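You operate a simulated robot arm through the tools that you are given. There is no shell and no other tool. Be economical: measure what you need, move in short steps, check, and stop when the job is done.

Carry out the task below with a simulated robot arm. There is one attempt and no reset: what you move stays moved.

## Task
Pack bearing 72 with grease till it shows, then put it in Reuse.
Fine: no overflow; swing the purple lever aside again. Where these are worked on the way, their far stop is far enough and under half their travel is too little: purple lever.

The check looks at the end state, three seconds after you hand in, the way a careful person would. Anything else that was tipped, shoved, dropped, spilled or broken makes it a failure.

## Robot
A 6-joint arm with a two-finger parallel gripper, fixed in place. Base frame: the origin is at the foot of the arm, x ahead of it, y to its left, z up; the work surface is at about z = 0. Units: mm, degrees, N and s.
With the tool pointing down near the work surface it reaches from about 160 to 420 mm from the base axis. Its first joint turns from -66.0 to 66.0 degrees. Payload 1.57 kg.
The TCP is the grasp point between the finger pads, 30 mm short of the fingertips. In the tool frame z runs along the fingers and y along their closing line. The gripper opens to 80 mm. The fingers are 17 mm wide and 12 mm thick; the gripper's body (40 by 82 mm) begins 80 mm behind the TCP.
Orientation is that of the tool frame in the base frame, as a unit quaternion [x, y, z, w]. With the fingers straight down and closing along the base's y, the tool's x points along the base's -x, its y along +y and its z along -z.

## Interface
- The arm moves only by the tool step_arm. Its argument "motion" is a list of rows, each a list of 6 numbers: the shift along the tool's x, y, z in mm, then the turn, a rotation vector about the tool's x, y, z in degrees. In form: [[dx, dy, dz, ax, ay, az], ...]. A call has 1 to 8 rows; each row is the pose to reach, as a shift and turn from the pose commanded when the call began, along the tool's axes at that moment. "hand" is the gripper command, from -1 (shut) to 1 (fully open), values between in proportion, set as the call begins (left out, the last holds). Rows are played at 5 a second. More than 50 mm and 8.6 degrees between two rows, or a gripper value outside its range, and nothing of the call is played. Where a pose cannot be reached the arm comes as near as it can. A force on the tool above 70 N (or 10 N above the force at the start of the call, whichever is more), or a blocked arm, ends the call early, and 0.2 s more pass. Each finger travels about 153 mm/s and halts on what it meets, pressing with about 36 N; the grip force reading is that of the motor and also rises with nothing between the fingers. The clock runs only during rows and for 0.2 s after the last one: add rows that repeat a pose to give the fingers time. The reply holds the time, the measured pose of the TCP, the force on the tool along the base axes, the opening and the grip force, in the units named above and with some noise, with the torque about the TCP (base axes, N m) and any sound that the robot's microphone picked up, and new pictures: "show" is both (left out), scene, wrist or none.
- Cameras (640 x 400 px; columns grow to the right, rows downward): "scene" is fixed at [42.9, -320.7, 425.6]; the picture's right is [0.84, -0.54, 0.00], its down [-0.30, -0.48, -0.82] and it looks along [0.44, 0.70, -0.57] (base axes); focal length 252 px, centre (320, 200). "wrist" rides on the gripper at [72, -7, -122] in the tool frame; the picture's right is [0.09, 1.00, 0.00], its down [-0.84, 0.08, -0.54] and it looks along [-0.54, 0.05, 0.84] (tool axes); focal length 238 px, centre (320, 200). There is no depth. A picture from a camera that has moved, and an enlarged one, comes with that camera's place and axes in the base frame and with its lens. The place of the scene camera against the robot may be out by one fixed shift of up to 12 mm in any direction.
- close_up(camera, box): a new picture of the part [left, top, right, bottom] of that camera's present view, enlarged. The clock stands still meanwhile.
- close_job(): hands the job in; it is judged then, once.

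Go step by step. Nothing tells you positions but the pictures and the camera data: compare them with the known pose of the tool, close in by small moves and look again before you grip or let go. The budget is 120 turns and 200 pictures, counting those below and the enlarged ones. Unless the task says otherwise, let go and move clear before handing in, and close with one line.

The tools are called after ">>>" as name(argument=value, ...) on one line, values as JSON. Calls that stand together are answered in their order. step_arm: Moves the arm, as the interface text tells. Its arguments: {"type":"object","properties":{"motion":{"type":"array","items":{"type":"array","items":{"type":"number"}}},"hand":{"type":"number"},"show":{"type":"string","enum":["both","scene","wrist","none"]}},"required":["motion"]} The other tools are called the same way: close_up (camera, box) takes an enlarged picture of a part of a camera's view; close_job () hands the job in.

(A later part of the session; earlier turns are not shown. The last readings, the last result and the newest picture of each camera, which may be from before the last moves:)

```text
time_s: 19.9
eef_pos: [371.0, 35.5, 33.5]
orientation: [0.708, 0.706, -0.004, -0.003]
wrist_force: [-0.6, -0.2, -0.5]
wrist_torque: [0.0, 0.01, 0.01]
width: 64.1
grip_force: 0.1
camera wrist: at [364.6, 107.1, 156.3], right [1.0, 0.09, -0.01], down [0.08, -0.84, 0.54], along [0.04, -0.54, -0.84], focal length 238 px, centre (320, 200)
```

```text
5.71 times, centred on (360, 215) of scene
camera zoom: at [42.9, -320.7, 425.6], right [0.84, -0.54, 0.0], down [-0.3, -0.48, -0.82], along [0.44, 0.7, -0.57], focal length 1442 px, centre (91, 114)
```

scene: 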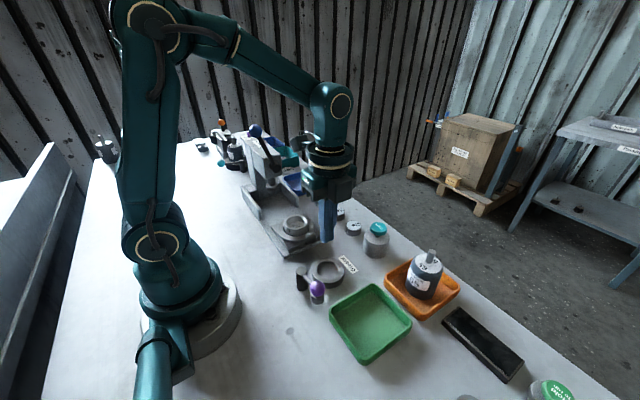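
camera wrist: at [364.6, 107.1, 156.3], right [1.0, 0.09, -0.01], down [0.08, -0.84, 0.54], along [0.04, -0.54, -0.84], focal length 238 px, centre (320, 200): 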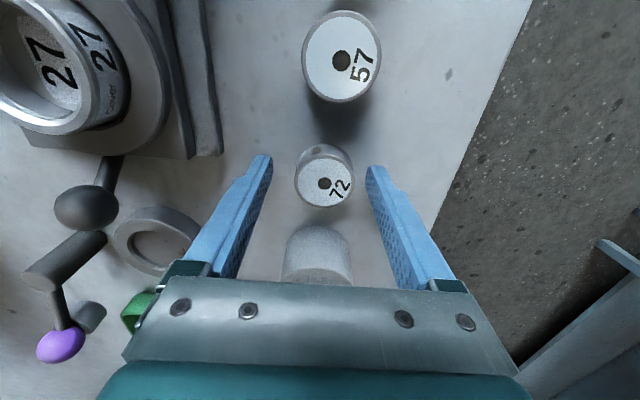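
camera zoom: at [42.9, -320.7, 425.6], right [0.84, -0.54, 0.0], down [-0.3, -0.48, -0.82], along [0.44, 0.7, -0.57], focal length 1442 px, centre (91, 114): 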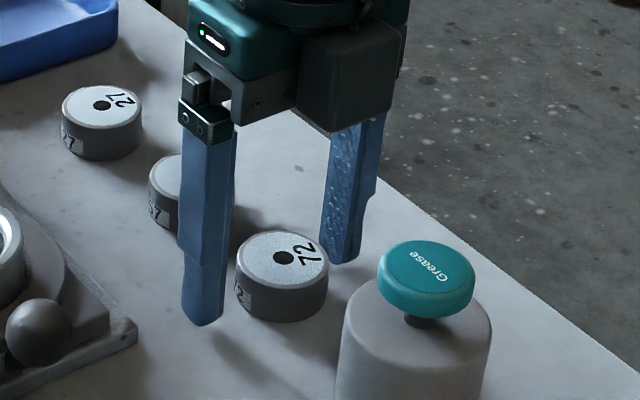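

>>> step_arm(motion=[[-2, 2, 1, 0, 0, 0], [-2, 2, 1, 0, 0, 0], [-2, 2, 1, 0, 0, 0], [-2, 2, -3, 0, 0, 0], [-2, 2, -7, 0, 0, 0], [-2, 2, -12, 0, 0, 0], [-2, 2, -17, 0, 0, 0]], hand=-1, show="wrist")

>>> close_up(camera="scene", box=[320, 180, 400, 250])

```text
time_s: 21.5
eef_pos: [373.5, 30.1, 51.6]
orientation: [0.708, 0.707, -0.003, -0.004]
wrist_force: [0.7, -0.5, -0.6]
wrist_torque: [0.02, -0.02, 0.03]
width: 38.4
grip_force: 35.7
camera wrist: at [368.1, 101.9, 174.9], right [1.0, 0.09, -0.01], down [0.08, -0.84, 0.54], along [0.04, -0.54, -0.84], focal length 238 px, centre (320, 200)
```

wrist: 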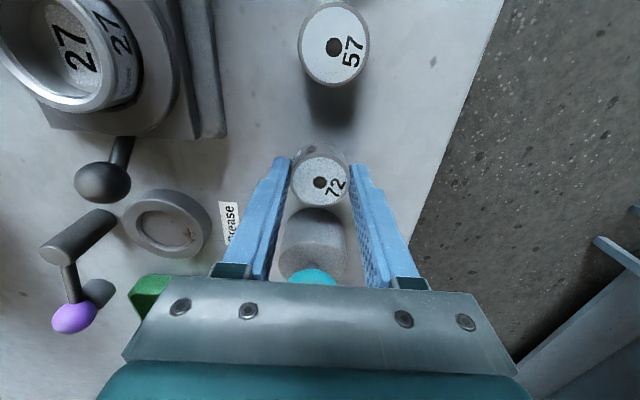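

```text
5.71 times, centred on (360, 215) of scene
camera zoom: at [42.9, -320.7, 425.6], right [0.84, -0.54, 0.0], down [-0.3, -0.48, -0.82], along [0.44, 0.7, -0.57], focal length 1442 px, centre (91, 114)
```

zoom: 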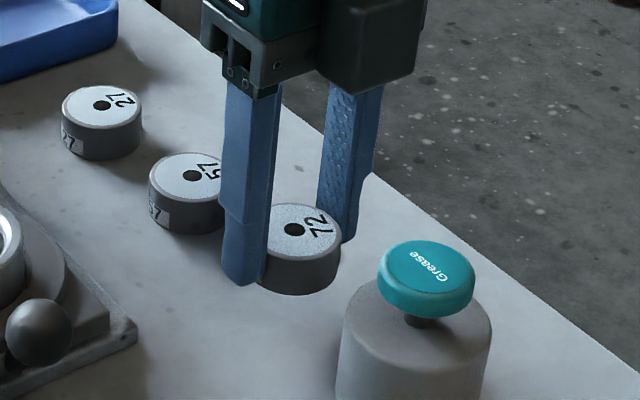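

Held now and lifted. I carry it smoothly to above the seat.

>>> step_arm(motion=[[0, 0, -20, 0, 0, 0], [0, 0, -40, 0, 0, 0], [-8, -15, -60, 0, 0, 0], [-22, -40, -60, 0, 0, 0], [-36, -68, -60, 0, 0, 0], [-52, -98, -60, 0, 0, 0], [-64, -120, -60, 0, 0, 0], [-69, -130, -60, 0, 0, 0]], show="none")

>>> step_arm(motion=[[0, 0, 0, 0, 0, 0], [0, 0, 0, 0, 0, 0]])

>>> close_up(camera="scene", box=[270, 190, 400, 310])

>>> close_up(camera="wrist", box=[230, 80, 400, 220])

```text
time_s: 23.3
eef_pos: [244.0, -37.4, 112.9]
orientation: [0.708, 0.706, -0.004, -0.003]
wrist_force: [0.5, 0.5, -0.5]
wrist_torque: [-0.01, 0.0, 0.0]
width: 38.6
grip_force: 35.8
```

```text
time_s: 23.9
eef_pos: [244.3, -37.1, 111.9]
orientation: [0.708, 0.706, -0.004, -0.003]
wrist_force: [0.5, 0.3, -0.9]
wrist_torque: [0.03, 0.02, 0.0]
width: 38.4
grip_force: 36.2
camera wrist: at [238.2, 34.4, 235.3], right [1.0, 0.09, -0.01], down [0.08, -0.84, 0.54], along [0.04, -0.54, -0.84], focal length 238 px, centre (320, 200)
```

scene: 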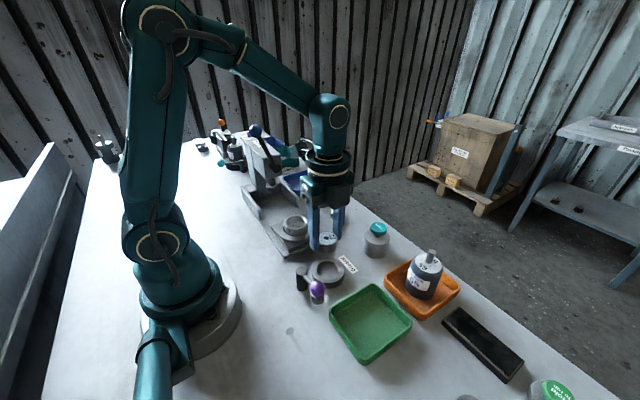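
wrist: 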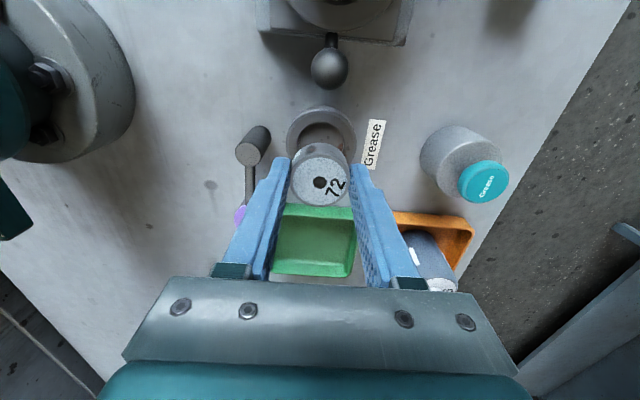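

```text
3.33 times, centred on (335, 250) of scene
camera zoom: at [42.9, -320.7, 425.6], right [0.84, -0.54, 0.0], down [-0.3, -0.48, -0.82], along [0.44, 0.7, -0.57], focal length 841 px, centre (270, 33)
```

zoom: 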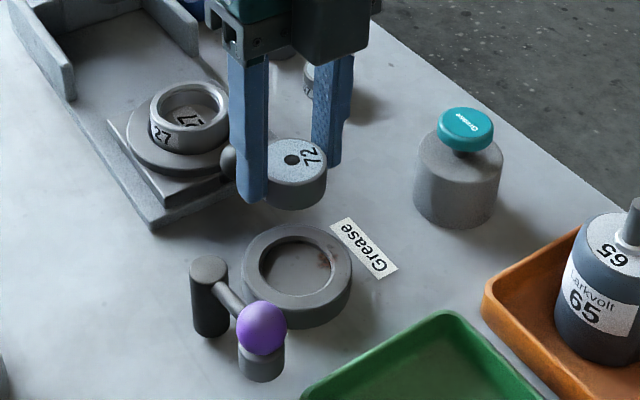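

```text
2.86 times, centred on (315, 150) of wrist
camera zoom: at [238.2, 34.4, 235.3], right [1.0, 0.09, -0.01], down [0.08, -0.84, 0.54], along [0.04, -0.54, -0.84], focal length 681 px, centre (334, 343)
```

zoom: 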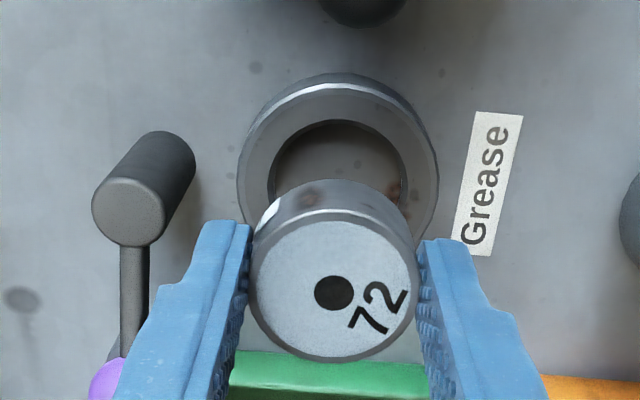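

I estimate the seat centre near (244, -41.5), with inner diameter about 44 mm against the bearing's 38 mm. I lower to just above the rim and check.

>>> step_arm(motion=[[-4, 0, 15, 0, 0, 0], [-4, 0, 30, 0, 0, 0], [-4, 0, 45, 0, 0, 0], [-4, 0, 50, 0, 0, 0], [-4, 0, 50, 0, 0, 0]], show="none")

>>> close_up(camera="scene", box=[290, 210, 380, 300])

>>> close_up(camera="wrist", box=[230, 90, 400, 230])

```text
time_s: 25.1
eef_pos: [243.8, -41.7, 62.0]
orientation: [0.708, 0.706, -0.004, -0.004]
wrist_force: [0.2, -0.2, -0.7]
wrist_torque: [-0.01, 0.0, -0.01]
width: 38.4
grip_force: 35.8
```

```text
4.44 times, centred on (335, 255) of scene
camera zoom: at [42.9, -320.7, 425.6], right [0.84, -0.54, 0.0], down [-0.3, -0.48, -0.82], along [0.44, 0.7, -0.57], focal length 1121 px, centre (253, -44)
```

zoom: 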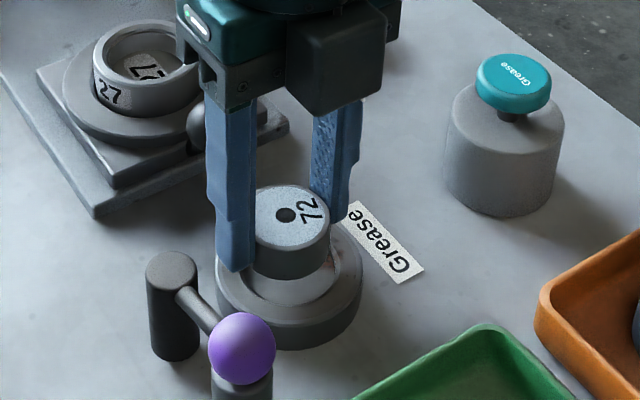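

```text
2.86 times, centred on (315, 160) of wrist
camera zoom: at [237.7, 29.9, 184.7], right [1.0, 0.09, -0.01], down [0.08, -0.84, 0.54], along [0.04, -0.54, -0.84], focal length 681 px, centre (334, 314)
```

zoom: 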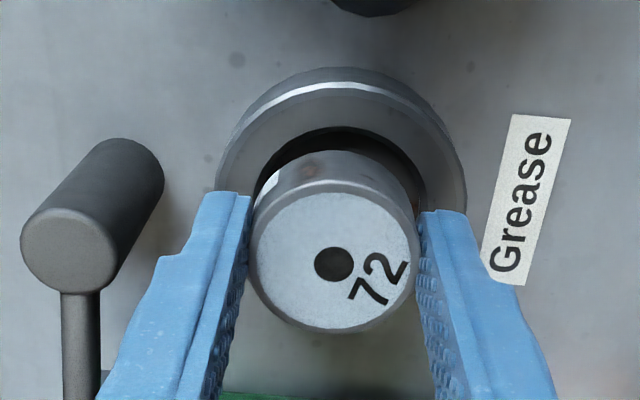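

Both views agree that the bearing is centred over the recess. I lower in small steps.

>>> step_arm(motion=[[0, 0, 5, 0, 0, 0], [0, 0, 10, 0, 0, 0], [0, 0, 14, 0, 0, 0], [0, 0, 16, 0, 0, 0]], show="none")

>>> close_up(camera="scene", box=[290, 210, 380, 300])

>>> close_up(camera="wrist", box=[230, 90, 400, 230])

```text
time_s: 26.1
eef_pos: [244.0, -42.0, 47.1]
orientation: [0.707, 0.707, -0.002, -0.002]
wrist_force: [7.1, -0.4, 1.9]
wrist_torque: [-0.02, -0.22, 0.03]
width: 38.6
grip_force: 36.0
```

```text
4.44 times, centred on (335, 255) of scene
camera zoom: at [42.9, -320.7, 425.6], right [0.84, -0.54, 0.0], down [-0.3, -0.48, -0.82], along [0.44, 0.7, -0.57], focal length 1121 px, centre (253, -44)
```

zoom: 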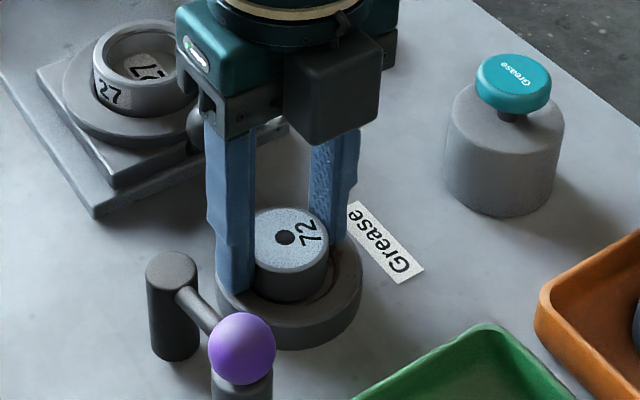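

```text
2.86 times, centred on (315, 160) of wrist
camera zoom: at [236.9, 30.0, 170.2], right [1.0, 0.09, -0.01], down [0.08, -0.84, 0.54], along [0.04, -0.54, -0.84], focal length 681 px, centre (334, 314)
```

zoom: 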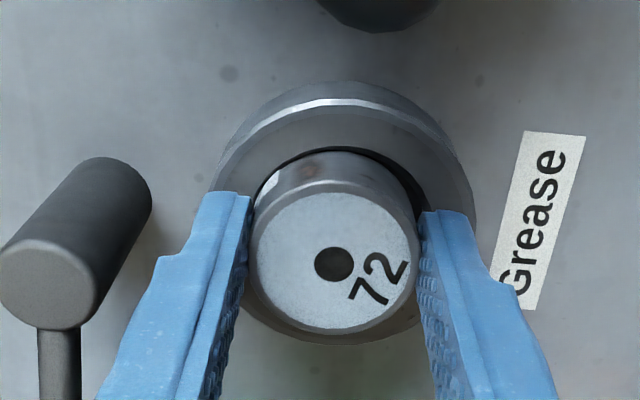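

>>> step_arm(motion=[[0.5, 1.5, 0, 0, 0, 0], [0.5, 1.5, 1.5, 0, 0, 0], [0.5, 1.5, 2.5, 0, 0, 0]], show="none")

>>> close_up(camera="wrist", box=[230, 90, 400, 230])

```text
time_s: 26.8
eef_pos: [244.8, -40.9, 47.6]
orientation: [0.707, 0.707, -0.004, -0.004]
wrist_force: [-4.8, 1.7, 13.5]
wrist_torque: [0.07, -0.29, 0.11]
width: 38.7
grip_force: 36.5
stopped in row 3: the force on the tool passed its limit at 77 N (the readings are from after the stop); the commanded pose is now the measured one
```

```text
2.86 times, centred on (315, 160) of wrist
camera zoom: at [237.8, 30.0, 169.7], right [1.0, 0.09, -0.01], down [0.08, -0.84, 0.54], along [0.04, -0.54, -0.84], focal length 681 px, centre (334, 314)
```

zoom: 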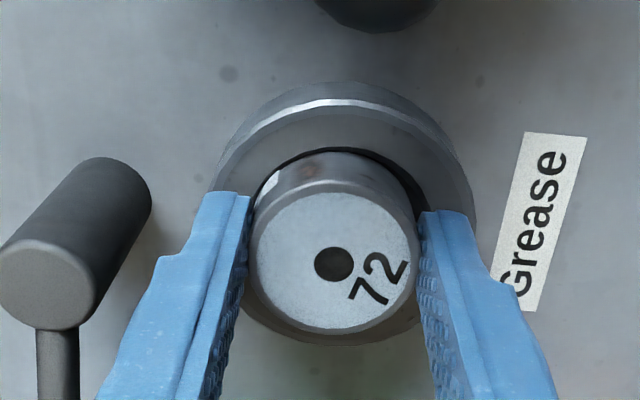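

The tips or the bearing have touched down. I open slightly and look.

>>> step_arm(motion=[[0, 0, -0.5, 0, 0, 0], [0, 0, -0.5, 0, 0, 0], [0, 0, -20, 0, 0, 0], [0, 0, -50, 0, 0, 0], [30, 0, -80, 0, 0, 0], [50, 0, -80, 0, 0, 0]], hand=0.25)

>>> close_up(camera="scene", box=[290, 210, 380, 300])

>>> close_up(camera="wrist", box=[210, 100, 430, 280])

```text
time_s: 28.2
eef_pos: [246.1, 8.9, 127.6]
orientation: [0.708, 0.706, -0.004, -0.003]
wrist_force: [0.2, 0.0, -0.4]
wrist_torque: [0.01, 0.01, 0.03]
width: 50.0
grip_force: 0.1
camera wrist: at [239.9, 81.7, 250.2], right [1.0, 0.09, -0.01], down [0.08, -0.84, 0.54], along [0.04, -0.54, -0.84], focal length 238 px, centre (320, 200)
```

scene: 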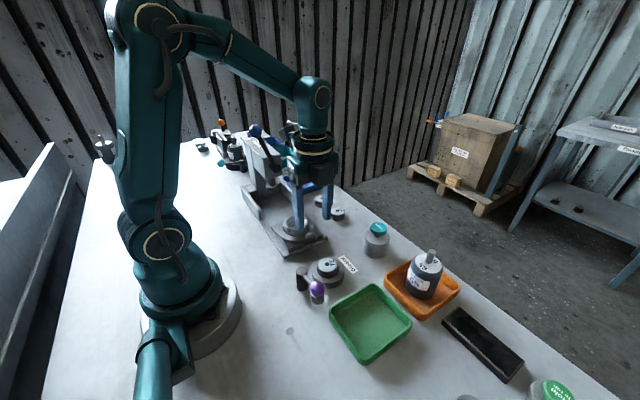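
wrist: 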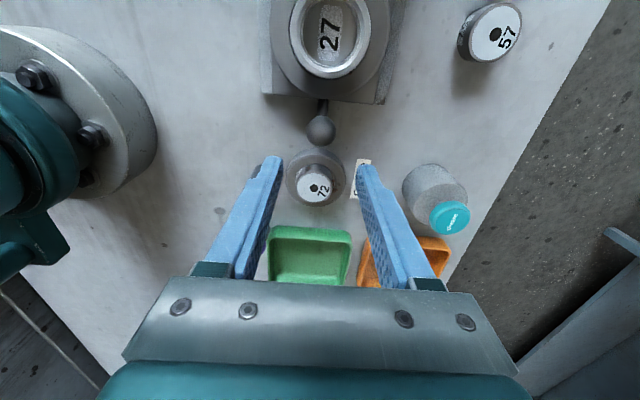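

```text
4.44 times, centred on (335, 255) of scene
camera zoom: at [42.9, -320.7, 425.6], right [0.84, -0.54, 0.0], down [-0.3, -0.48, -0.82], along [0.44, 0.7, -0.57], focal length 1121 px, centre (253, -44)
```

zoom: 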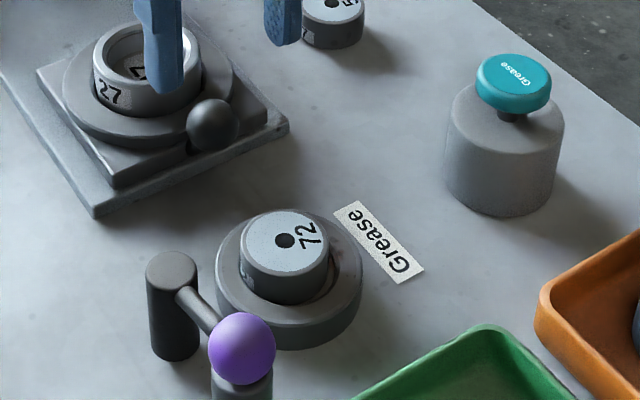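

```text
2.22 times, centred on (320, 190) of wrist
camera zoom: at [239.9, 81.7, 250.2], right [1.0, 0.09, -0.01], down [0.08, -0.84, 0.54], along [0.04, -0.54, -0.84], focal length 530 px, centre (320, 222)
```

zoom: 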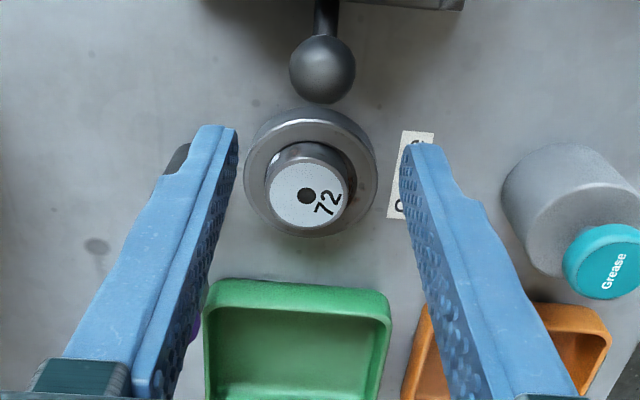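

The bearing is seated. Now I look at the lever from close by, to understand how it swings.

>>> step_arm(motion=[[0, -15, 0, 0, 0, 0], [-15, -30, 0, 0, 0, 0], [-15, -45, 0, 0, 0, 0], [-15, -60, 0, 0, 0, 0], [-15, -60, 0, 0, 0, 0]], hand=-1, show="wrist")

>>> close_up(camera="wrist", box=[200, 60, 440, 260])

>>> close_up(camera="scene", box=[280, 240, 360, 310])

```text
time_s: 29.4
eef_pos: [184.5, -5.5, 127.4]
orientation: [0.708, 0.706, -0.004, -0.003]
wrist_force: [0.8, -0.2, -0.2]
wrist_torque: [0.0, 0.0, -0.01]
width: 0.0
grip_force: 21.5
camera wrist: at [178.2, 66.3, 250.0], right [1.0, 0.09, -0.01], down [0.08, -0.84, 0.54], along [0.04, -0.54, -0.84], focal length 238 px, centre (320, 200)
```

wrist: 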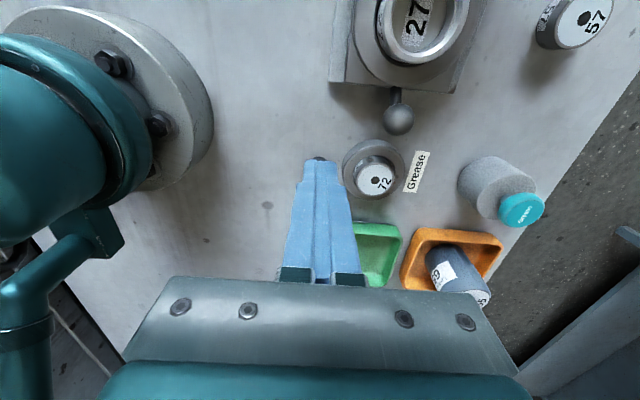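

```text
2.00 times, centred on (320, 160) of wrist
camera zoom: at [178.2, 66.3, 250.0], right [1.0, 0.09, -0.01], down [0.08, -0.84, 0.54], along [0.04, -0.54, -0.84], focal length 477 px, centre (320, 280)
```

zoom: 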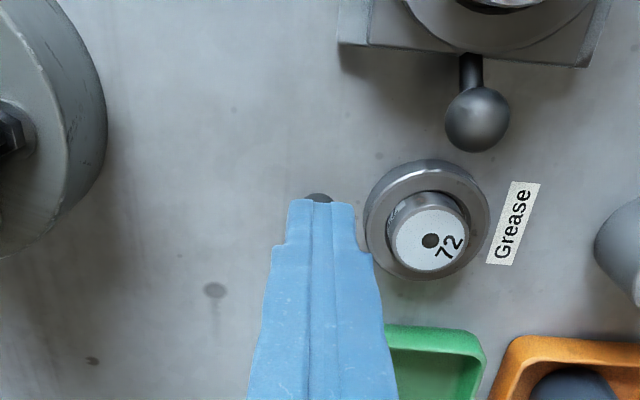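

```text
5.71 times, centred on (320, 275) of scene
camera zoom: at [42.9, -320.7, 425.6], right [0.84, -0.54, 0.0], down [-0.3, -0.48, -0.82], along [0.44, 0.7, -0.57], focal length 1442 px, centre (320, -229)
```

zoom: 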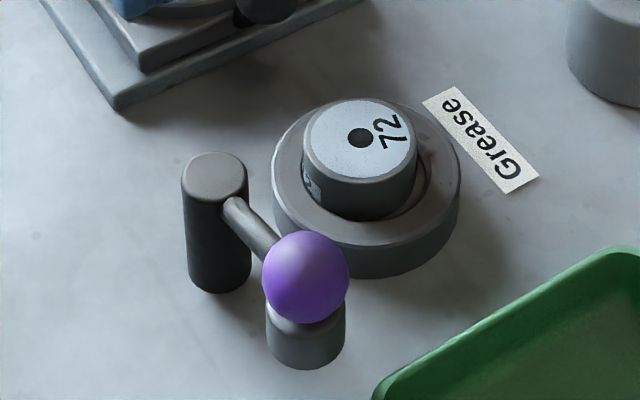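

I triangulate: lever post near (184.5, -39), top z 50; ball near (183.5, -99, 67) with a nozzle hanging below it; the post-to-seat distance equals the arm length. So a swing of about 90° brings the nozzle over the bearing. I move above the ball with the fingers slightly open.

>>> step_arm(motion=[[-25, 0, -10, 0, 0, 0], [-50, 0, -10, 0, 0, 0], [-75, 0, -10, 0, 0, 0], [-93, -1, -10, 0, 0, 0], [-93, -1, -10, 0, 0, 0]], hand=0.0)

>>> close_up(camera="scene", box=[270, 200, 370, 310])

>>> close_up(camera="wrist", box=[220, 60, 440, 260])

```text
time_s: 30.6
eef_pos: [182.9, -103.2, 140.6]
orientation: [0.708, 0.706, -0.004, -0.004]
wrist_force: [-0.7, -0.3, -0.1]
wrist_torque: [0.02, -0.03, 0.04]
width: 40.0
grip_force: 0.0
camera wrist: at [177.0, -31.2, 262.1], right [1.0, 0.09, -0.01], down [0.08, -0.84, 0.54], along [0.04, -0.54, -0.84], focal length 238 px, centre (320, 200)
```

scene: 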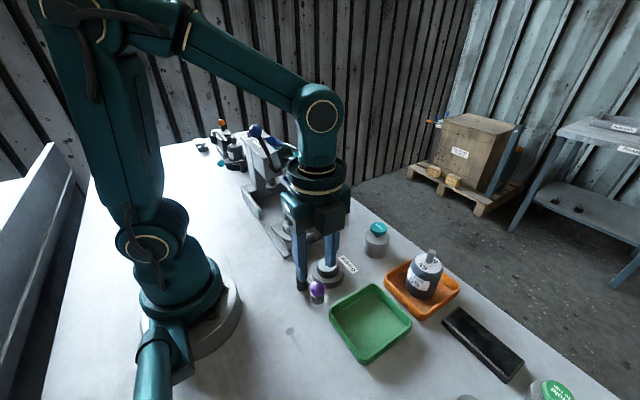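
wrist: 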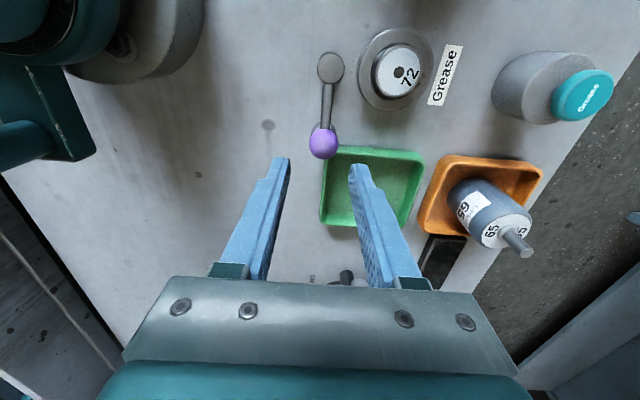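

```text
3.64 times, centred on (320, 255) of scene
camera zoom: at [42.9, -320.7, 425.6], right [0.84, -0.54, 0.0], down [-0.3, -0.48, -0.82], along [0.44, 0.7, -0.57], focal length 917 px, centre (320, 0)
```

zoom: 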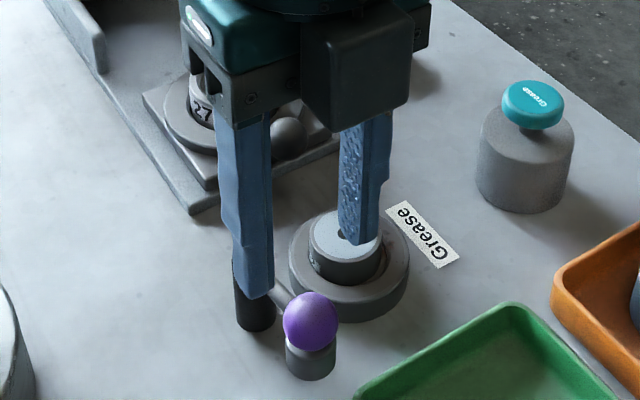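

```text
2.00 times, centred on (330, 160) of wrist
camera zoom: at [177.0, -31.2, 262.1], right [1.0, 0.09, -0.01], down [0.08, -0.84, 0.54], along [0.04, -0.54, -0.84], focal length 477 px, centre (300, 280)
```

zoom: 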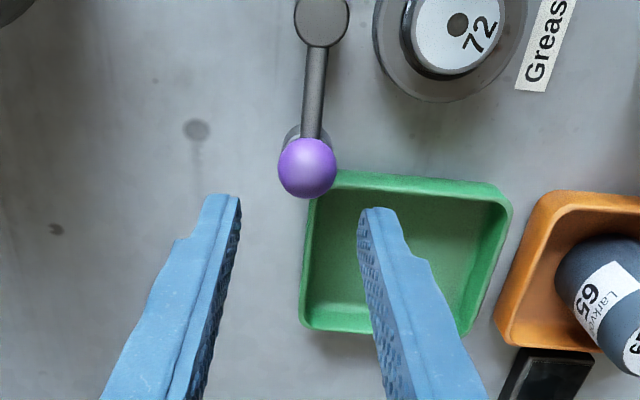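

>>> step_arm(motion=[[3.5, 1, 15, 0, 0, 0], [3.5, 1, 30, 0, 0, 0], [3.5, 1, 45, 0, 0, 0], [3.5, 1, 52, 0, 0, 0], [3.5, 1, 52, 0, 0, 0]])

>>> close_up(camera="scene", box=[270, 200, 370, 310])

>>> close_up(camera="wrist", box=[220, 60, 440, 260])

```text
time_s: 31.8
eef_pos: [185.2, -96.3, 84.5]
orientation: [0.708, 0.707, -0.004, -0.003]
wrist_force: [-0.6, 0.7, -0.7]
wrist_torque: [0.04, 0.01, 0.0]
width: 39.8
grip_force: 0.0
camera wrist: at [179.2, -24.8, 206.7], right [1.0, 0.09, -0.01], down [0.08, -0.84, 0.54], along [0.04, -0.54, -0.84], focal length 238 px, centre (320, 200)
```

scene: 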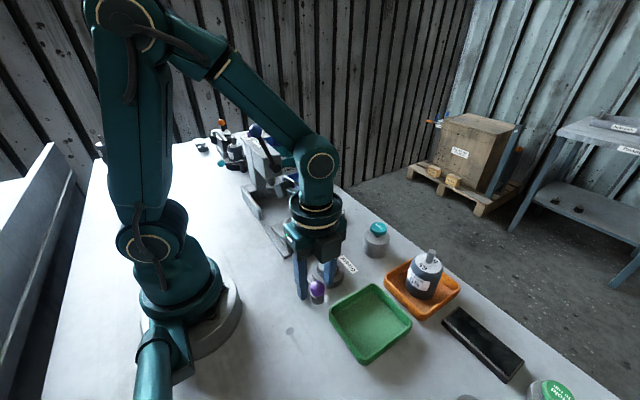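
wrist: 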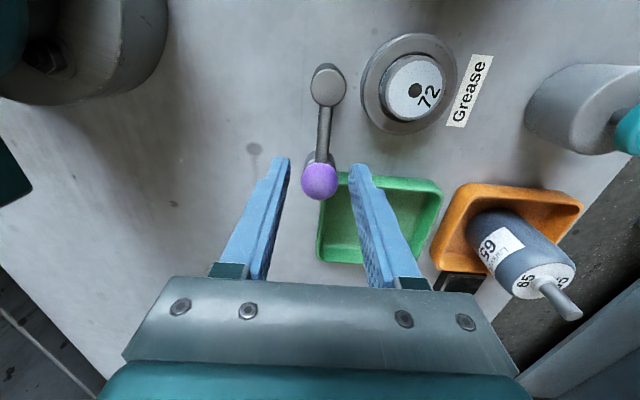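

```text
3.64 times, centred on (320, 255) of scene
camera zoom: at [42.9, -320.7, 425.6], right [0.84, -0.54, 0.0], down [-0.3, -0.48, -0.82], along [0.44, 0.7, -0.57], focal length 917 px, centre (320, 0)
```

zoom: 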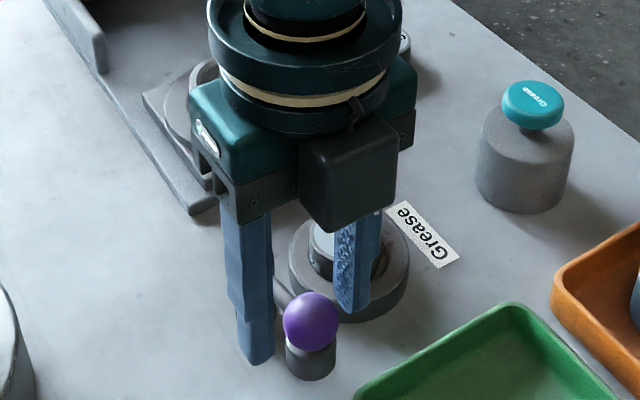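

```text
2.00 times, centred on (330, 160) of wrist
camera zoom: at [179.2, -24.8, 206.7], right [1.0, 0.09, -0.01], down [0.08, -0.84, 0.54], along [0.04, -0.54, -0.84], focal length 477 px, centre (300, 280)
```

zoom: 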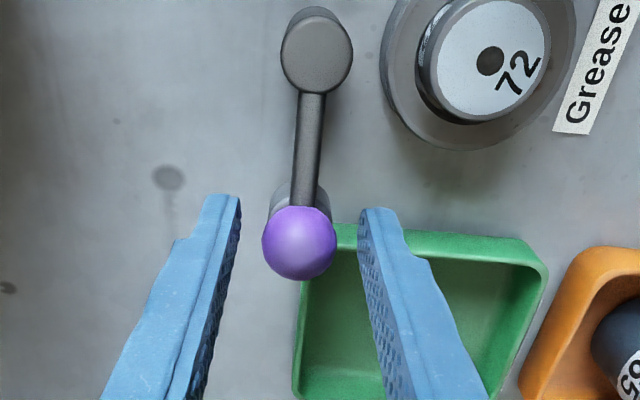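

The ball is between the fingers at about (184.4, -101). I centre, narrow the fingers to a loose cage, and start the swing round the post, turning along with it.

>>> step_arm(motion=[[-4, -1, -2, 0, 0, 0], [-4, -1, -2, 0, 0, 0], [-4, -1, -2, 0, 0, 0]], hand=-0.28, show="wrist")

>>> step_arm(motion=[[0.6, 8.5, 0, 0, 0, -8], [2.4, 16.8, 0, 0, 0, -16], [5.3, 24.8, 0, 0, 0, -24], [9.3, 32.3, 0, 0, 0, -32]])

>>> close_up(camera="scene", box=[270, 200, 370, 310])

```text
time_s: 32.6
eef_pos: [184.8, -99.8, 86.4]
orientation: [0.708, 0.706, -0.004, -0.004]
wrist_force: [-1.0, 0.3, -0.4]
wrist_torque: [-0.03, -0.01, 0.04]
width: 28.9
grip_force: 0.0
camera wrist: at [178.8, -28.6, 208.4], right [1.0, 0.09, -0.01], down [0.08, -0.84, 0.54], along [0.04, -0.54, -0.84], focal length 238 px, centre (320, 200)
```

wrist: 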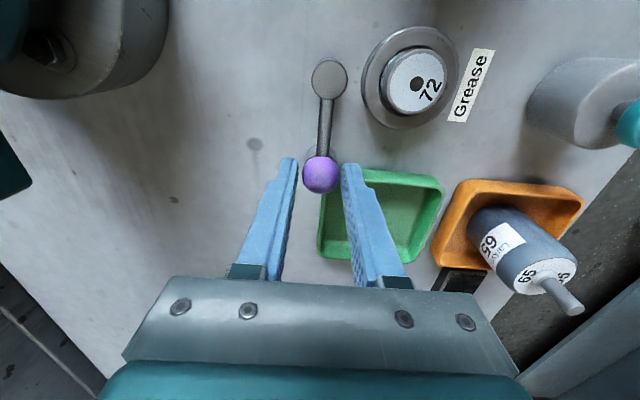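

```text
time_s: 33.6
eef_pos: [215.0, -91.2, 87.0]
orientation: [0.484, 0.875, -0.003, -0.004]
wrist_force: [-0.4, -0.7, 0.4]
wrist_torque: [0.01, 0.03, 0.0]
width: 29.5
grip_force: 0.7
camera wrist: at [172.8, -33.7, 209.5], right [0.8, 0.61, -0.01], down [0.52, -0.67, 0.54], along [0.32, -0.43, -0.84], focal length 238 px, centre (320, 200)
```

scene: 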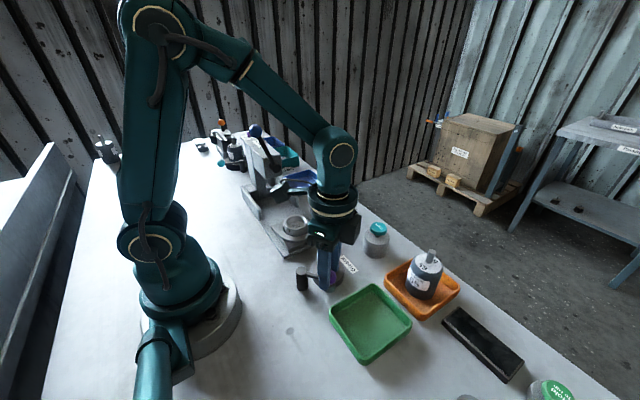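
wrist: 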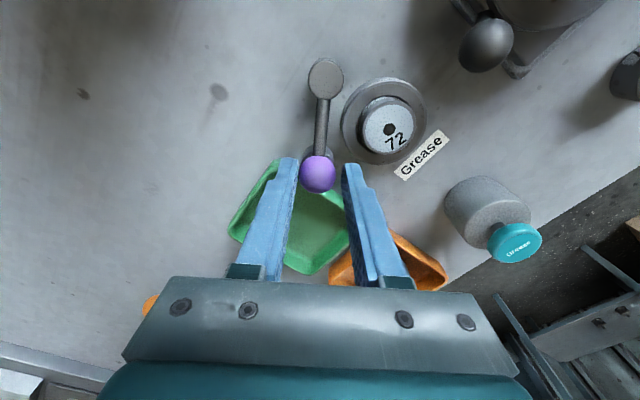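

```text
3.64 times, centred on (320, 255) of scene
camera zoom: at [42.9, -320.7, 425.6], right [0.84, -0.54, 0.0], down [-0.3, -0.48, -0.82], along [0.44, 0.7, -0.57], focal length 917 px, centre (320, 0)
```

zoom: 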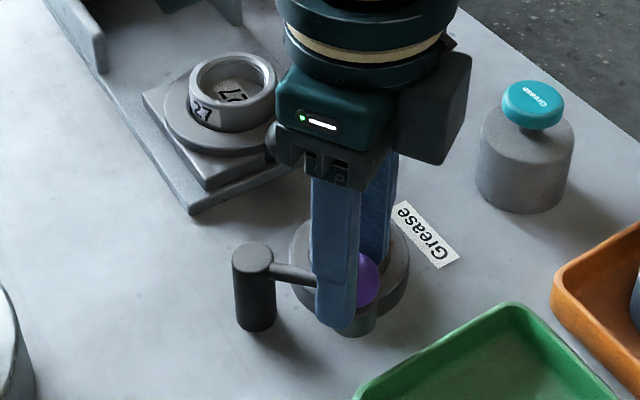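

It swings freely. I continue toward the seat.

>>> step_arm(motion=[[0.6, 8.5, 0, 0, 0, -8], [2.4, 16.8, 0, 0, 0, -16], [5.3, 24.8, 0, 0, 0, -24], [9.3, 32.3, 0, 0, 0, -32], [14.3, 39.2, 0, 0, 0, -40]])

>>> close_up(camera="scene", box=[270, 200, 370, 310])

>>> close_up(camera="wrist", box=[220, 30, 440, 230])

```text
time_s: 34.8
eef_pos: [240.2, -55.9, 87.3]
orientation: [0.155, 0.988, -0.001, -0.005]
wrist_force: [0.2, 0.2, 0.1]
wrist_torque: [0.0, 0.04, 0.03]
width: 29.4
grip_force: 0.4
camera wrist: at [170.2, -41.4, 210.1], right [0.22, 0.98, 0.0], down [0.83, -0.18, 0.53], along [0.52, -0.12, -0.85], focal length 238 px, centre (320, 200)
```

scene: 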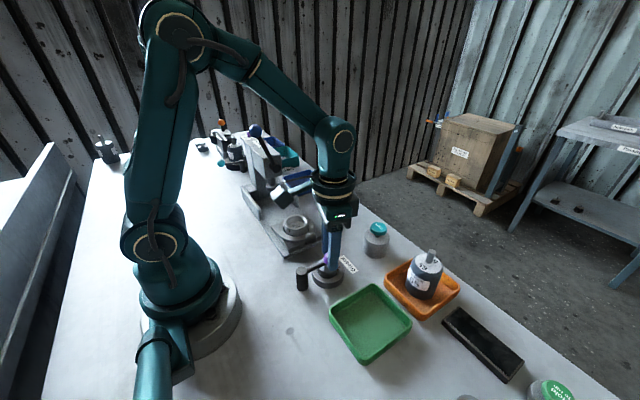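
wrist: 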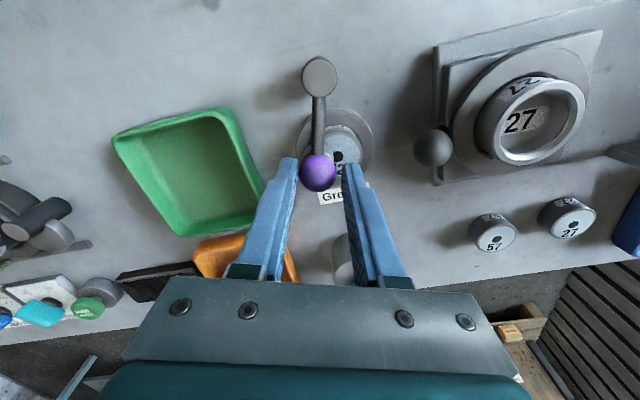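

```text
3.64 times, centred on (320, 255) of scene
camera zoom: at [42.9, -320.7, 425.6], right [0.84, -0.54, 0.0], down [-0.3, -0.48, -0.82], along [0.44, 0.7, -0.57], focal length 917 px, centre (320, 0)
```

zoom: 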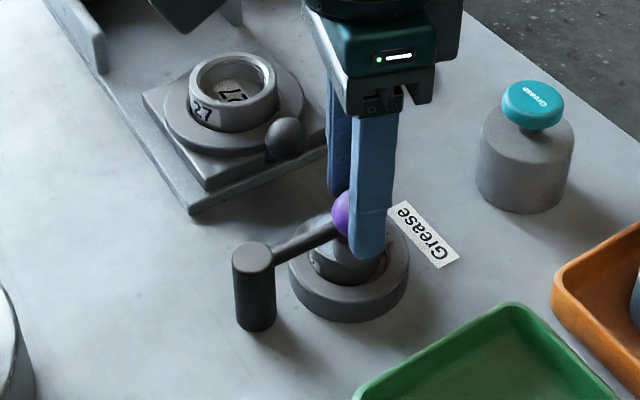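

```text
2.00 times, centred on (330, 130) of wrist
camera zoom: at [170.2, -41.4, 210.1], right [0.22, 0.98, 0.0], down [0.83, -0.18, 0.53], along [0.52, -0.12, -0.85], focal length 477 px, centre (300, 340)
```

zoom: 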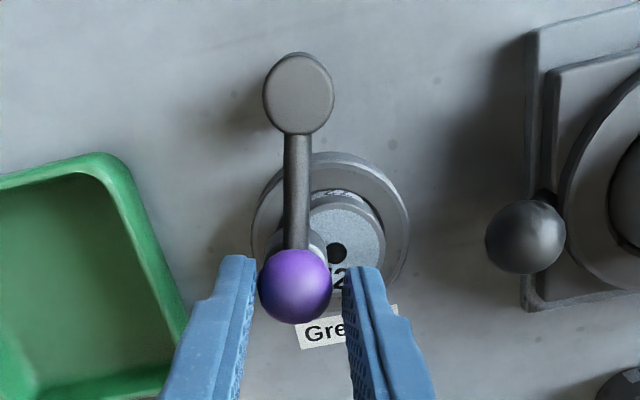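

>>> step_arm(motion=[[0.2, 5.3, 0, 0, 0, -5], [0.9, 10.6, 0, 0, 0, -10], [2, 15.8, 0, 0, 0, -15], [3.2, 19.8, 0, 0, 0, -19], [3.2, 19.8, 0, 0, 0, -19]])

>>> close_up(camera="scene", box=[270, 200, 370, 310])

>>> close_up(camera="wrist", box=[220, 30, 440, 230])

```text
time_s: 36.0
eef_pos: [242.9, -38.0, 86.8]
orientation: [-0.009, 1.0, -0.001, -0.006]
wrist_force: [-3.8, -11.7, 2.8]
wrist_torque: [-0.33, 0.13, -0.05]
width: 39.5
grip_force: 5.9
camera wrist: at [172.8, -46.1, 209.6], right [-0.11, 0.99, 0.0], down [0.84, 0.09, 0.53], along [0.53, 0.06, -0.85], focal length 238 px, centre (320, 200)
```

scene: 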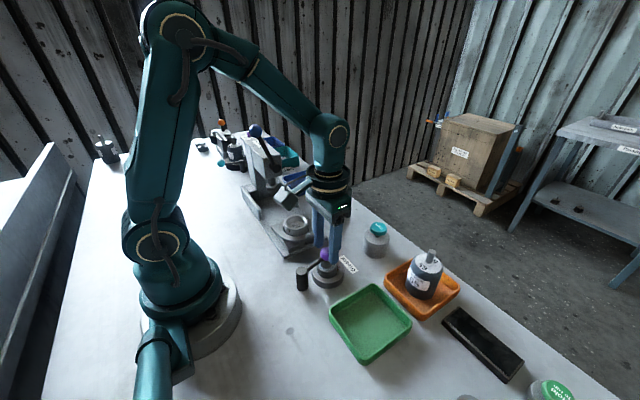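
wrist: 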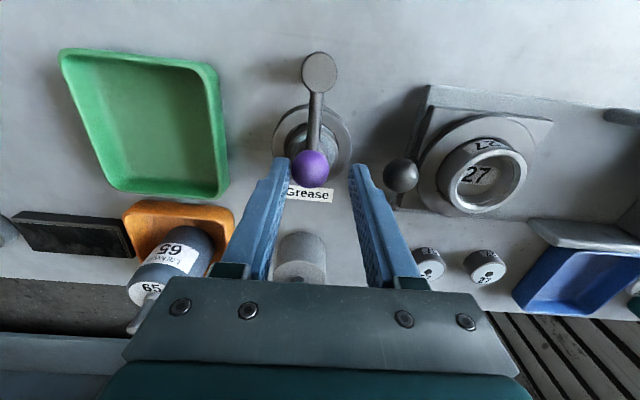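

```text
3.64 times, centred on (320, 255) of scene
camera zoom: at [42.9, -320.7, 425.6], right [0.84, -0.54, 0.0], down [-0.3, -0.48, -0.82], along [0.44, 0.7, -0.57], focal length 917 px, centre (320, 0)
```

zoom: 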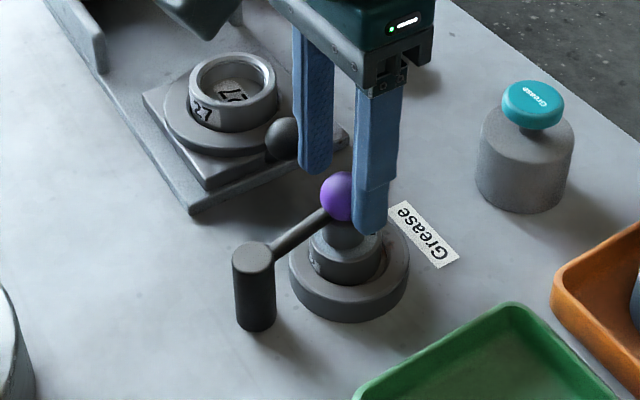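

```text
2.00 times, centred on (330, 130) of wrist
camera zoom: at [172.8, -46.1, 209.6], right [-0.11, 0.99, 0.0], down [0.84, 0.09, 0.53], along [0.53, 0.06, -0.85], focal length 477 px, centre (300, 340)
```

zoom: 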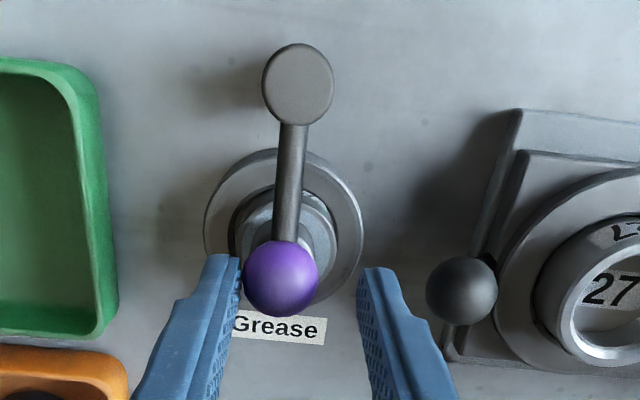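

The lever is at its far stop, nozzle over the bearing. I back off a touch, open, and rise.

>>> step_arm(motion=[[0, -5, 0, 0, 0, 0], [0, -6, 0, 0, 0, 0], [0, -6, 0, 0, 0, 0], [0, -6, -25, 0, 0, 0], [0, -6, -50, 0, 0, 0]], hand=0.0)

>>> close_up(camera="scene", box=[290, 210, 390, 300])

>>> close_up(camera="wrist", box=[220, 30, 440, 230])

```text
time_s: 37.2
eef_pos: [244.6, -44.0, 136.6]
orientation: [-0.007, 1.0, 0.0, -0.006]
wrist_force: [0.0, -0.8, 1.1]
wrist_torque: [-0.02, 0.0, -0.01]
width: 39.9
grip_force: 0.1
camera wrist: at [173.5, -52.8, 260.4], right [-0.11, 0.99, 0.0], down [0.84, 0.09, 0.53], along [0.53, 0.06, -0.85], focal length 238 px, centre (320, 200)
```

scene: 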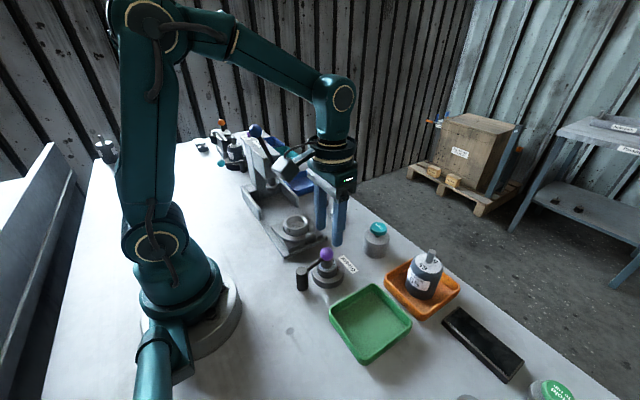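
wrist: 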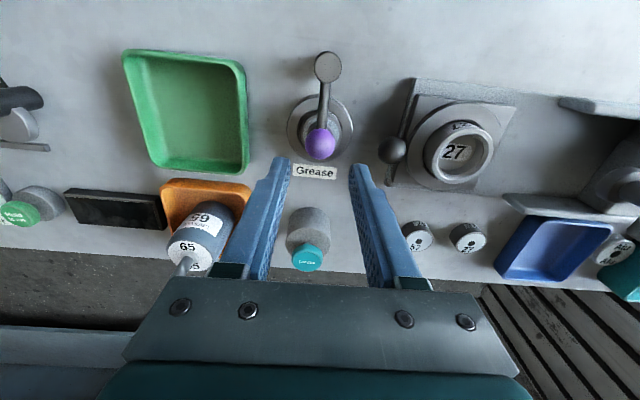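

```text
4.44 times, centred on (340, 255) of scene
camera zoom: at [42.9, -320.7, 425.6], right [0.84, -0.54, 0.0], down [-0.3, -0.48, -0.82], along [0.44, 0.7, -0.57], focal length 1121 px, centre (231, -44)
```

zoom: 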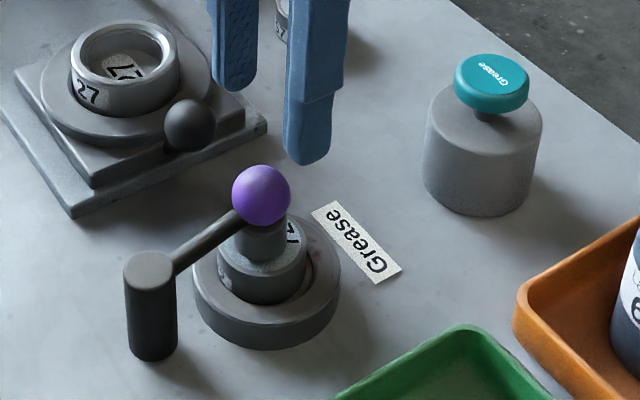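

```text
2.00 times, centred on (330, 130) of wrist
camera zoom: at [173.5, -52.8, 260.4], right [-0.11, 0.99, 0.0], down [0.84, 0.09, 0.53], along [0.53, 0.06, -0.85], focal length 477 px, centre (300, 340)
```

zoom: 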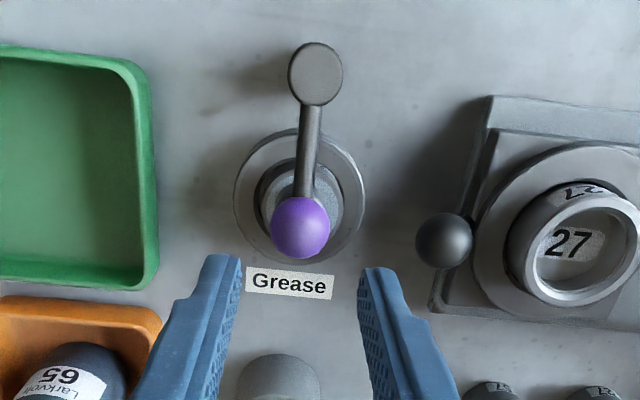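

The nozzle is right over the bearing. The teal button sits near (370, -43), top about z 68; I go above it with the fingers closed.

>>> step_arm(motion=[[-25, 0, 0, 0, 0, 0], [-55, 0, 0, 0, 0, 0], [-85, 0, 0, 0, 0, 0], [-110, 0, 6, 0, 0, 0], [-125, 0, 12, 0, 0, 0], [-125, 0, 12, 0, 0, 0]], hand=-1)

>>> close_up(camera="scene", box=[290, 190, 410, 300])

>>> close_up(camera="wrist", box=[240, 90, 400, 240])

```text
time_s: 38.6
eef_pos: [370.6, -41.4, 122.1]
orientation: [-0.007, 1.0, 0.0, -0.005]
wrist_force: [0.5, 0.3, 0.3]
wrist_torque: [0.01, 0.02, 0.0]
width: 0.0
grip_force: 21.0
camera wrist: at [299.3, -50.1, 245.0], right [-0.11, 0.99, 0.0], down [0.84, 0.09, 0.53], along [0.53, 0.06, -0.85], focal length 238 px, centre (320, 200)
```

scene: 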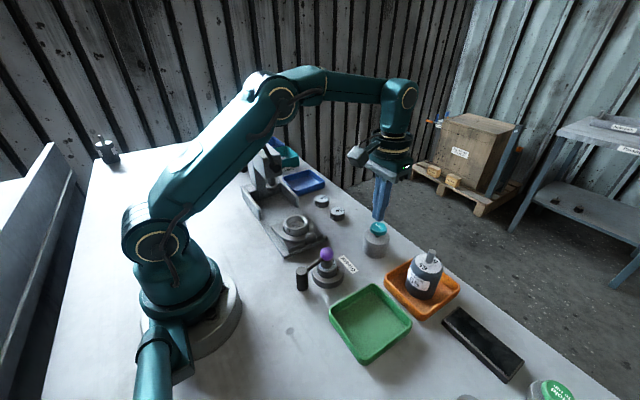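
wrist: 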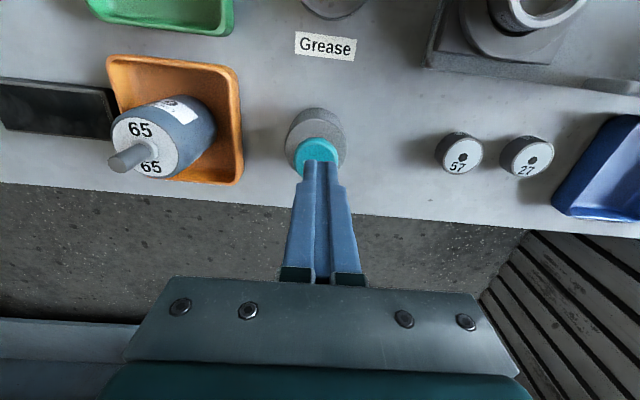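

```text
3.64 times, centred on (350, 245) of scene
camera zoom: at [42.9, -320.7, 425.6], right [0.84, -0.54, 0.0], down [-0.3, -0.48, -0.82], along [0.44, 0.7, -0.57], focal length 917 px, centre (211, 36)
```

zoom: 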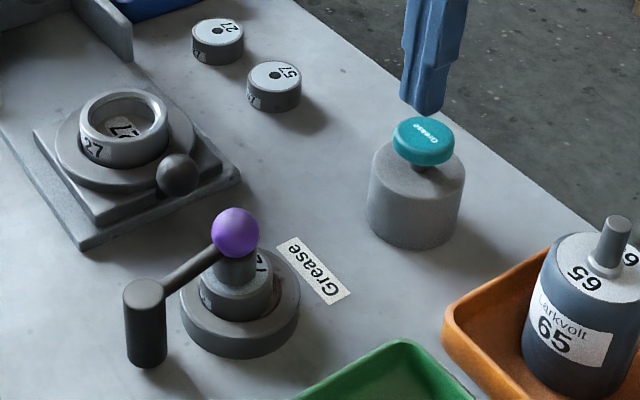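

```text
2.67 times, centred on (320, 165) of wrist
camera zoom: at [299.3, -50.1, 245.0], right [-0.11, 0.99, 0.0], down [0.84, 0.09, 0.53], along [0.53, 0.06, -0.85], focal length 636 px, centre (320, 293)
```

zoom: 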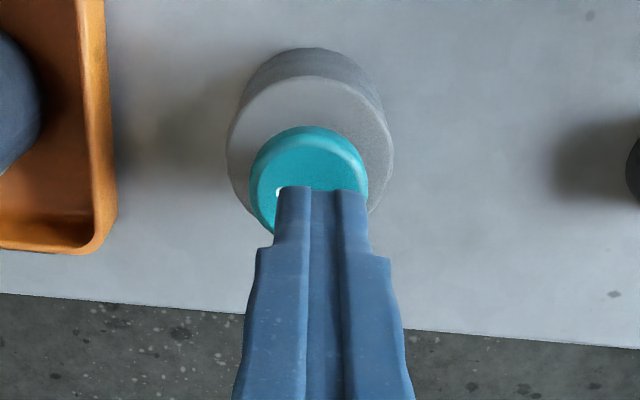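

>>> step_arm(motion=[[0, -3.5, 8, 0, 0, 0], [0, -3.5, 15, 0, 0, 0], [0, -3.5, 20, 0, 0, 0], [0, -3.5, 20, 0, 0, 0]], show="none")

>>> close_up(camera="scene", box=[310, 200, 410, 300])

```text
time_s: 39.6
eef_pos: [370.8, -45.0, 102.1]
orientation: [-0.008, 1.0, 0.0, -0.005]
wrist_force: [-0.3, 0.6, -0.5]
wrist_torque: [0.0, -0.01, -0.04]
width: 0.0
grip_force: 21.3
```

```text
4.00 times, centred on (360, 250) of scene
camera zoom: at [42.9, -320.7, 425.6], right [0.84, -0.54, 0.0], down [-0.3, -0.48, -0.82], along [0.44, 0.7, -0.57], focal length 1009 px, centre (160, 0)
```

zoom: 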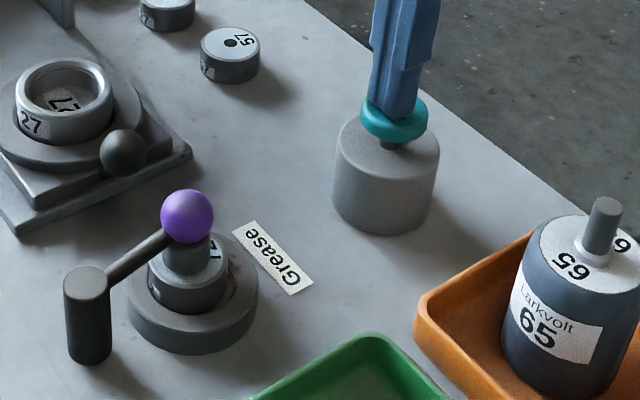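

Just above the button. I press gently a few mm and release, then look at the bearing.

>>> step_arm(motion=[[0, 0, 3, 0, 0, 0], [0, 0, 5, 0, 0, 0], [0, 0, 7, 0, 0, 0], [0, 0, 0, 0, 0, 0]], show="none")

>>> close_up(camera="scene", box=[310, 220, 390, 300])

```text
time_s: 40.6
eef_pos: [369.8, -44.6, 103.3]
orientation: [-0.007, 1.0, 0.001, -0.006]
wrist_force: [-0.3, 0.5, -0.2]
wrist_torque: [0.02, 0.0, 0.01]
width: 0.2
grip_force: 20.8
```

```text
5.00 times, centred on (350, 260) of scene
camera zoom: at [42.9, -320.7, 425.6], right [0.84, -0.54, 0.0], down [-0.3, -0.48, -0.82], along [0.44, 0.7, -0.57], focal length 1261 px, centre (170, -100)
```

zoom: 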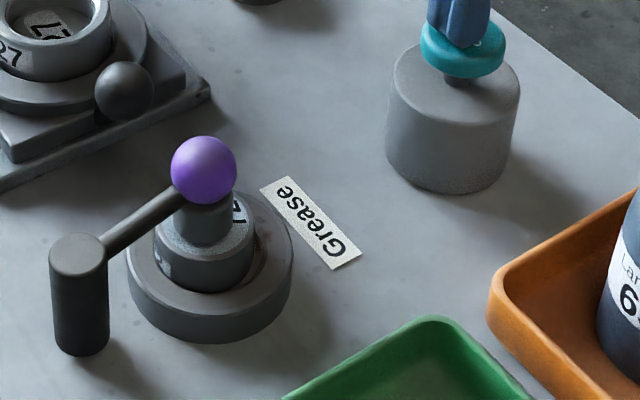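

No change and no sound. I press further, reading the force.

>>> step_arm(motion=[[0, 0, 7, 0, 0, 0], [0, 0, 9, 0, 0, 0]], show="none")

>>> close_up(camera="scene", box=[310, 220, 390, 300])

```text
time_s: 41.2
eef_pos: [370.8, -45.2, 94.7]
orientation: [-0.007, 1.0, 0.001, -0.005]
wrist_force: [-0.8, 1.5, 3.2]
wrist_torque: [0.04, 0.0, 0.02]
width: 0.1
grip_force: 21.6
```

```text
5.00 times, centred on (350, 260) of scene
camera zoom: at [42.9, -320.7, 425.6], right [0.84, -0.54, 0.0], down [-0.3, -0.48, -0.82], along [0.44, 0.7, -0.57], focal length 1261 px, centre (170, -100)
```

zoom: 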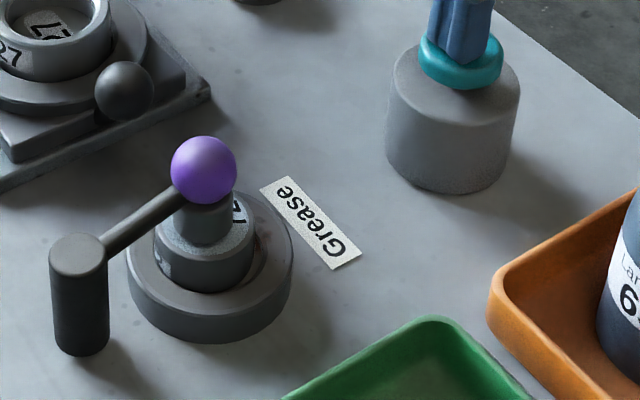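

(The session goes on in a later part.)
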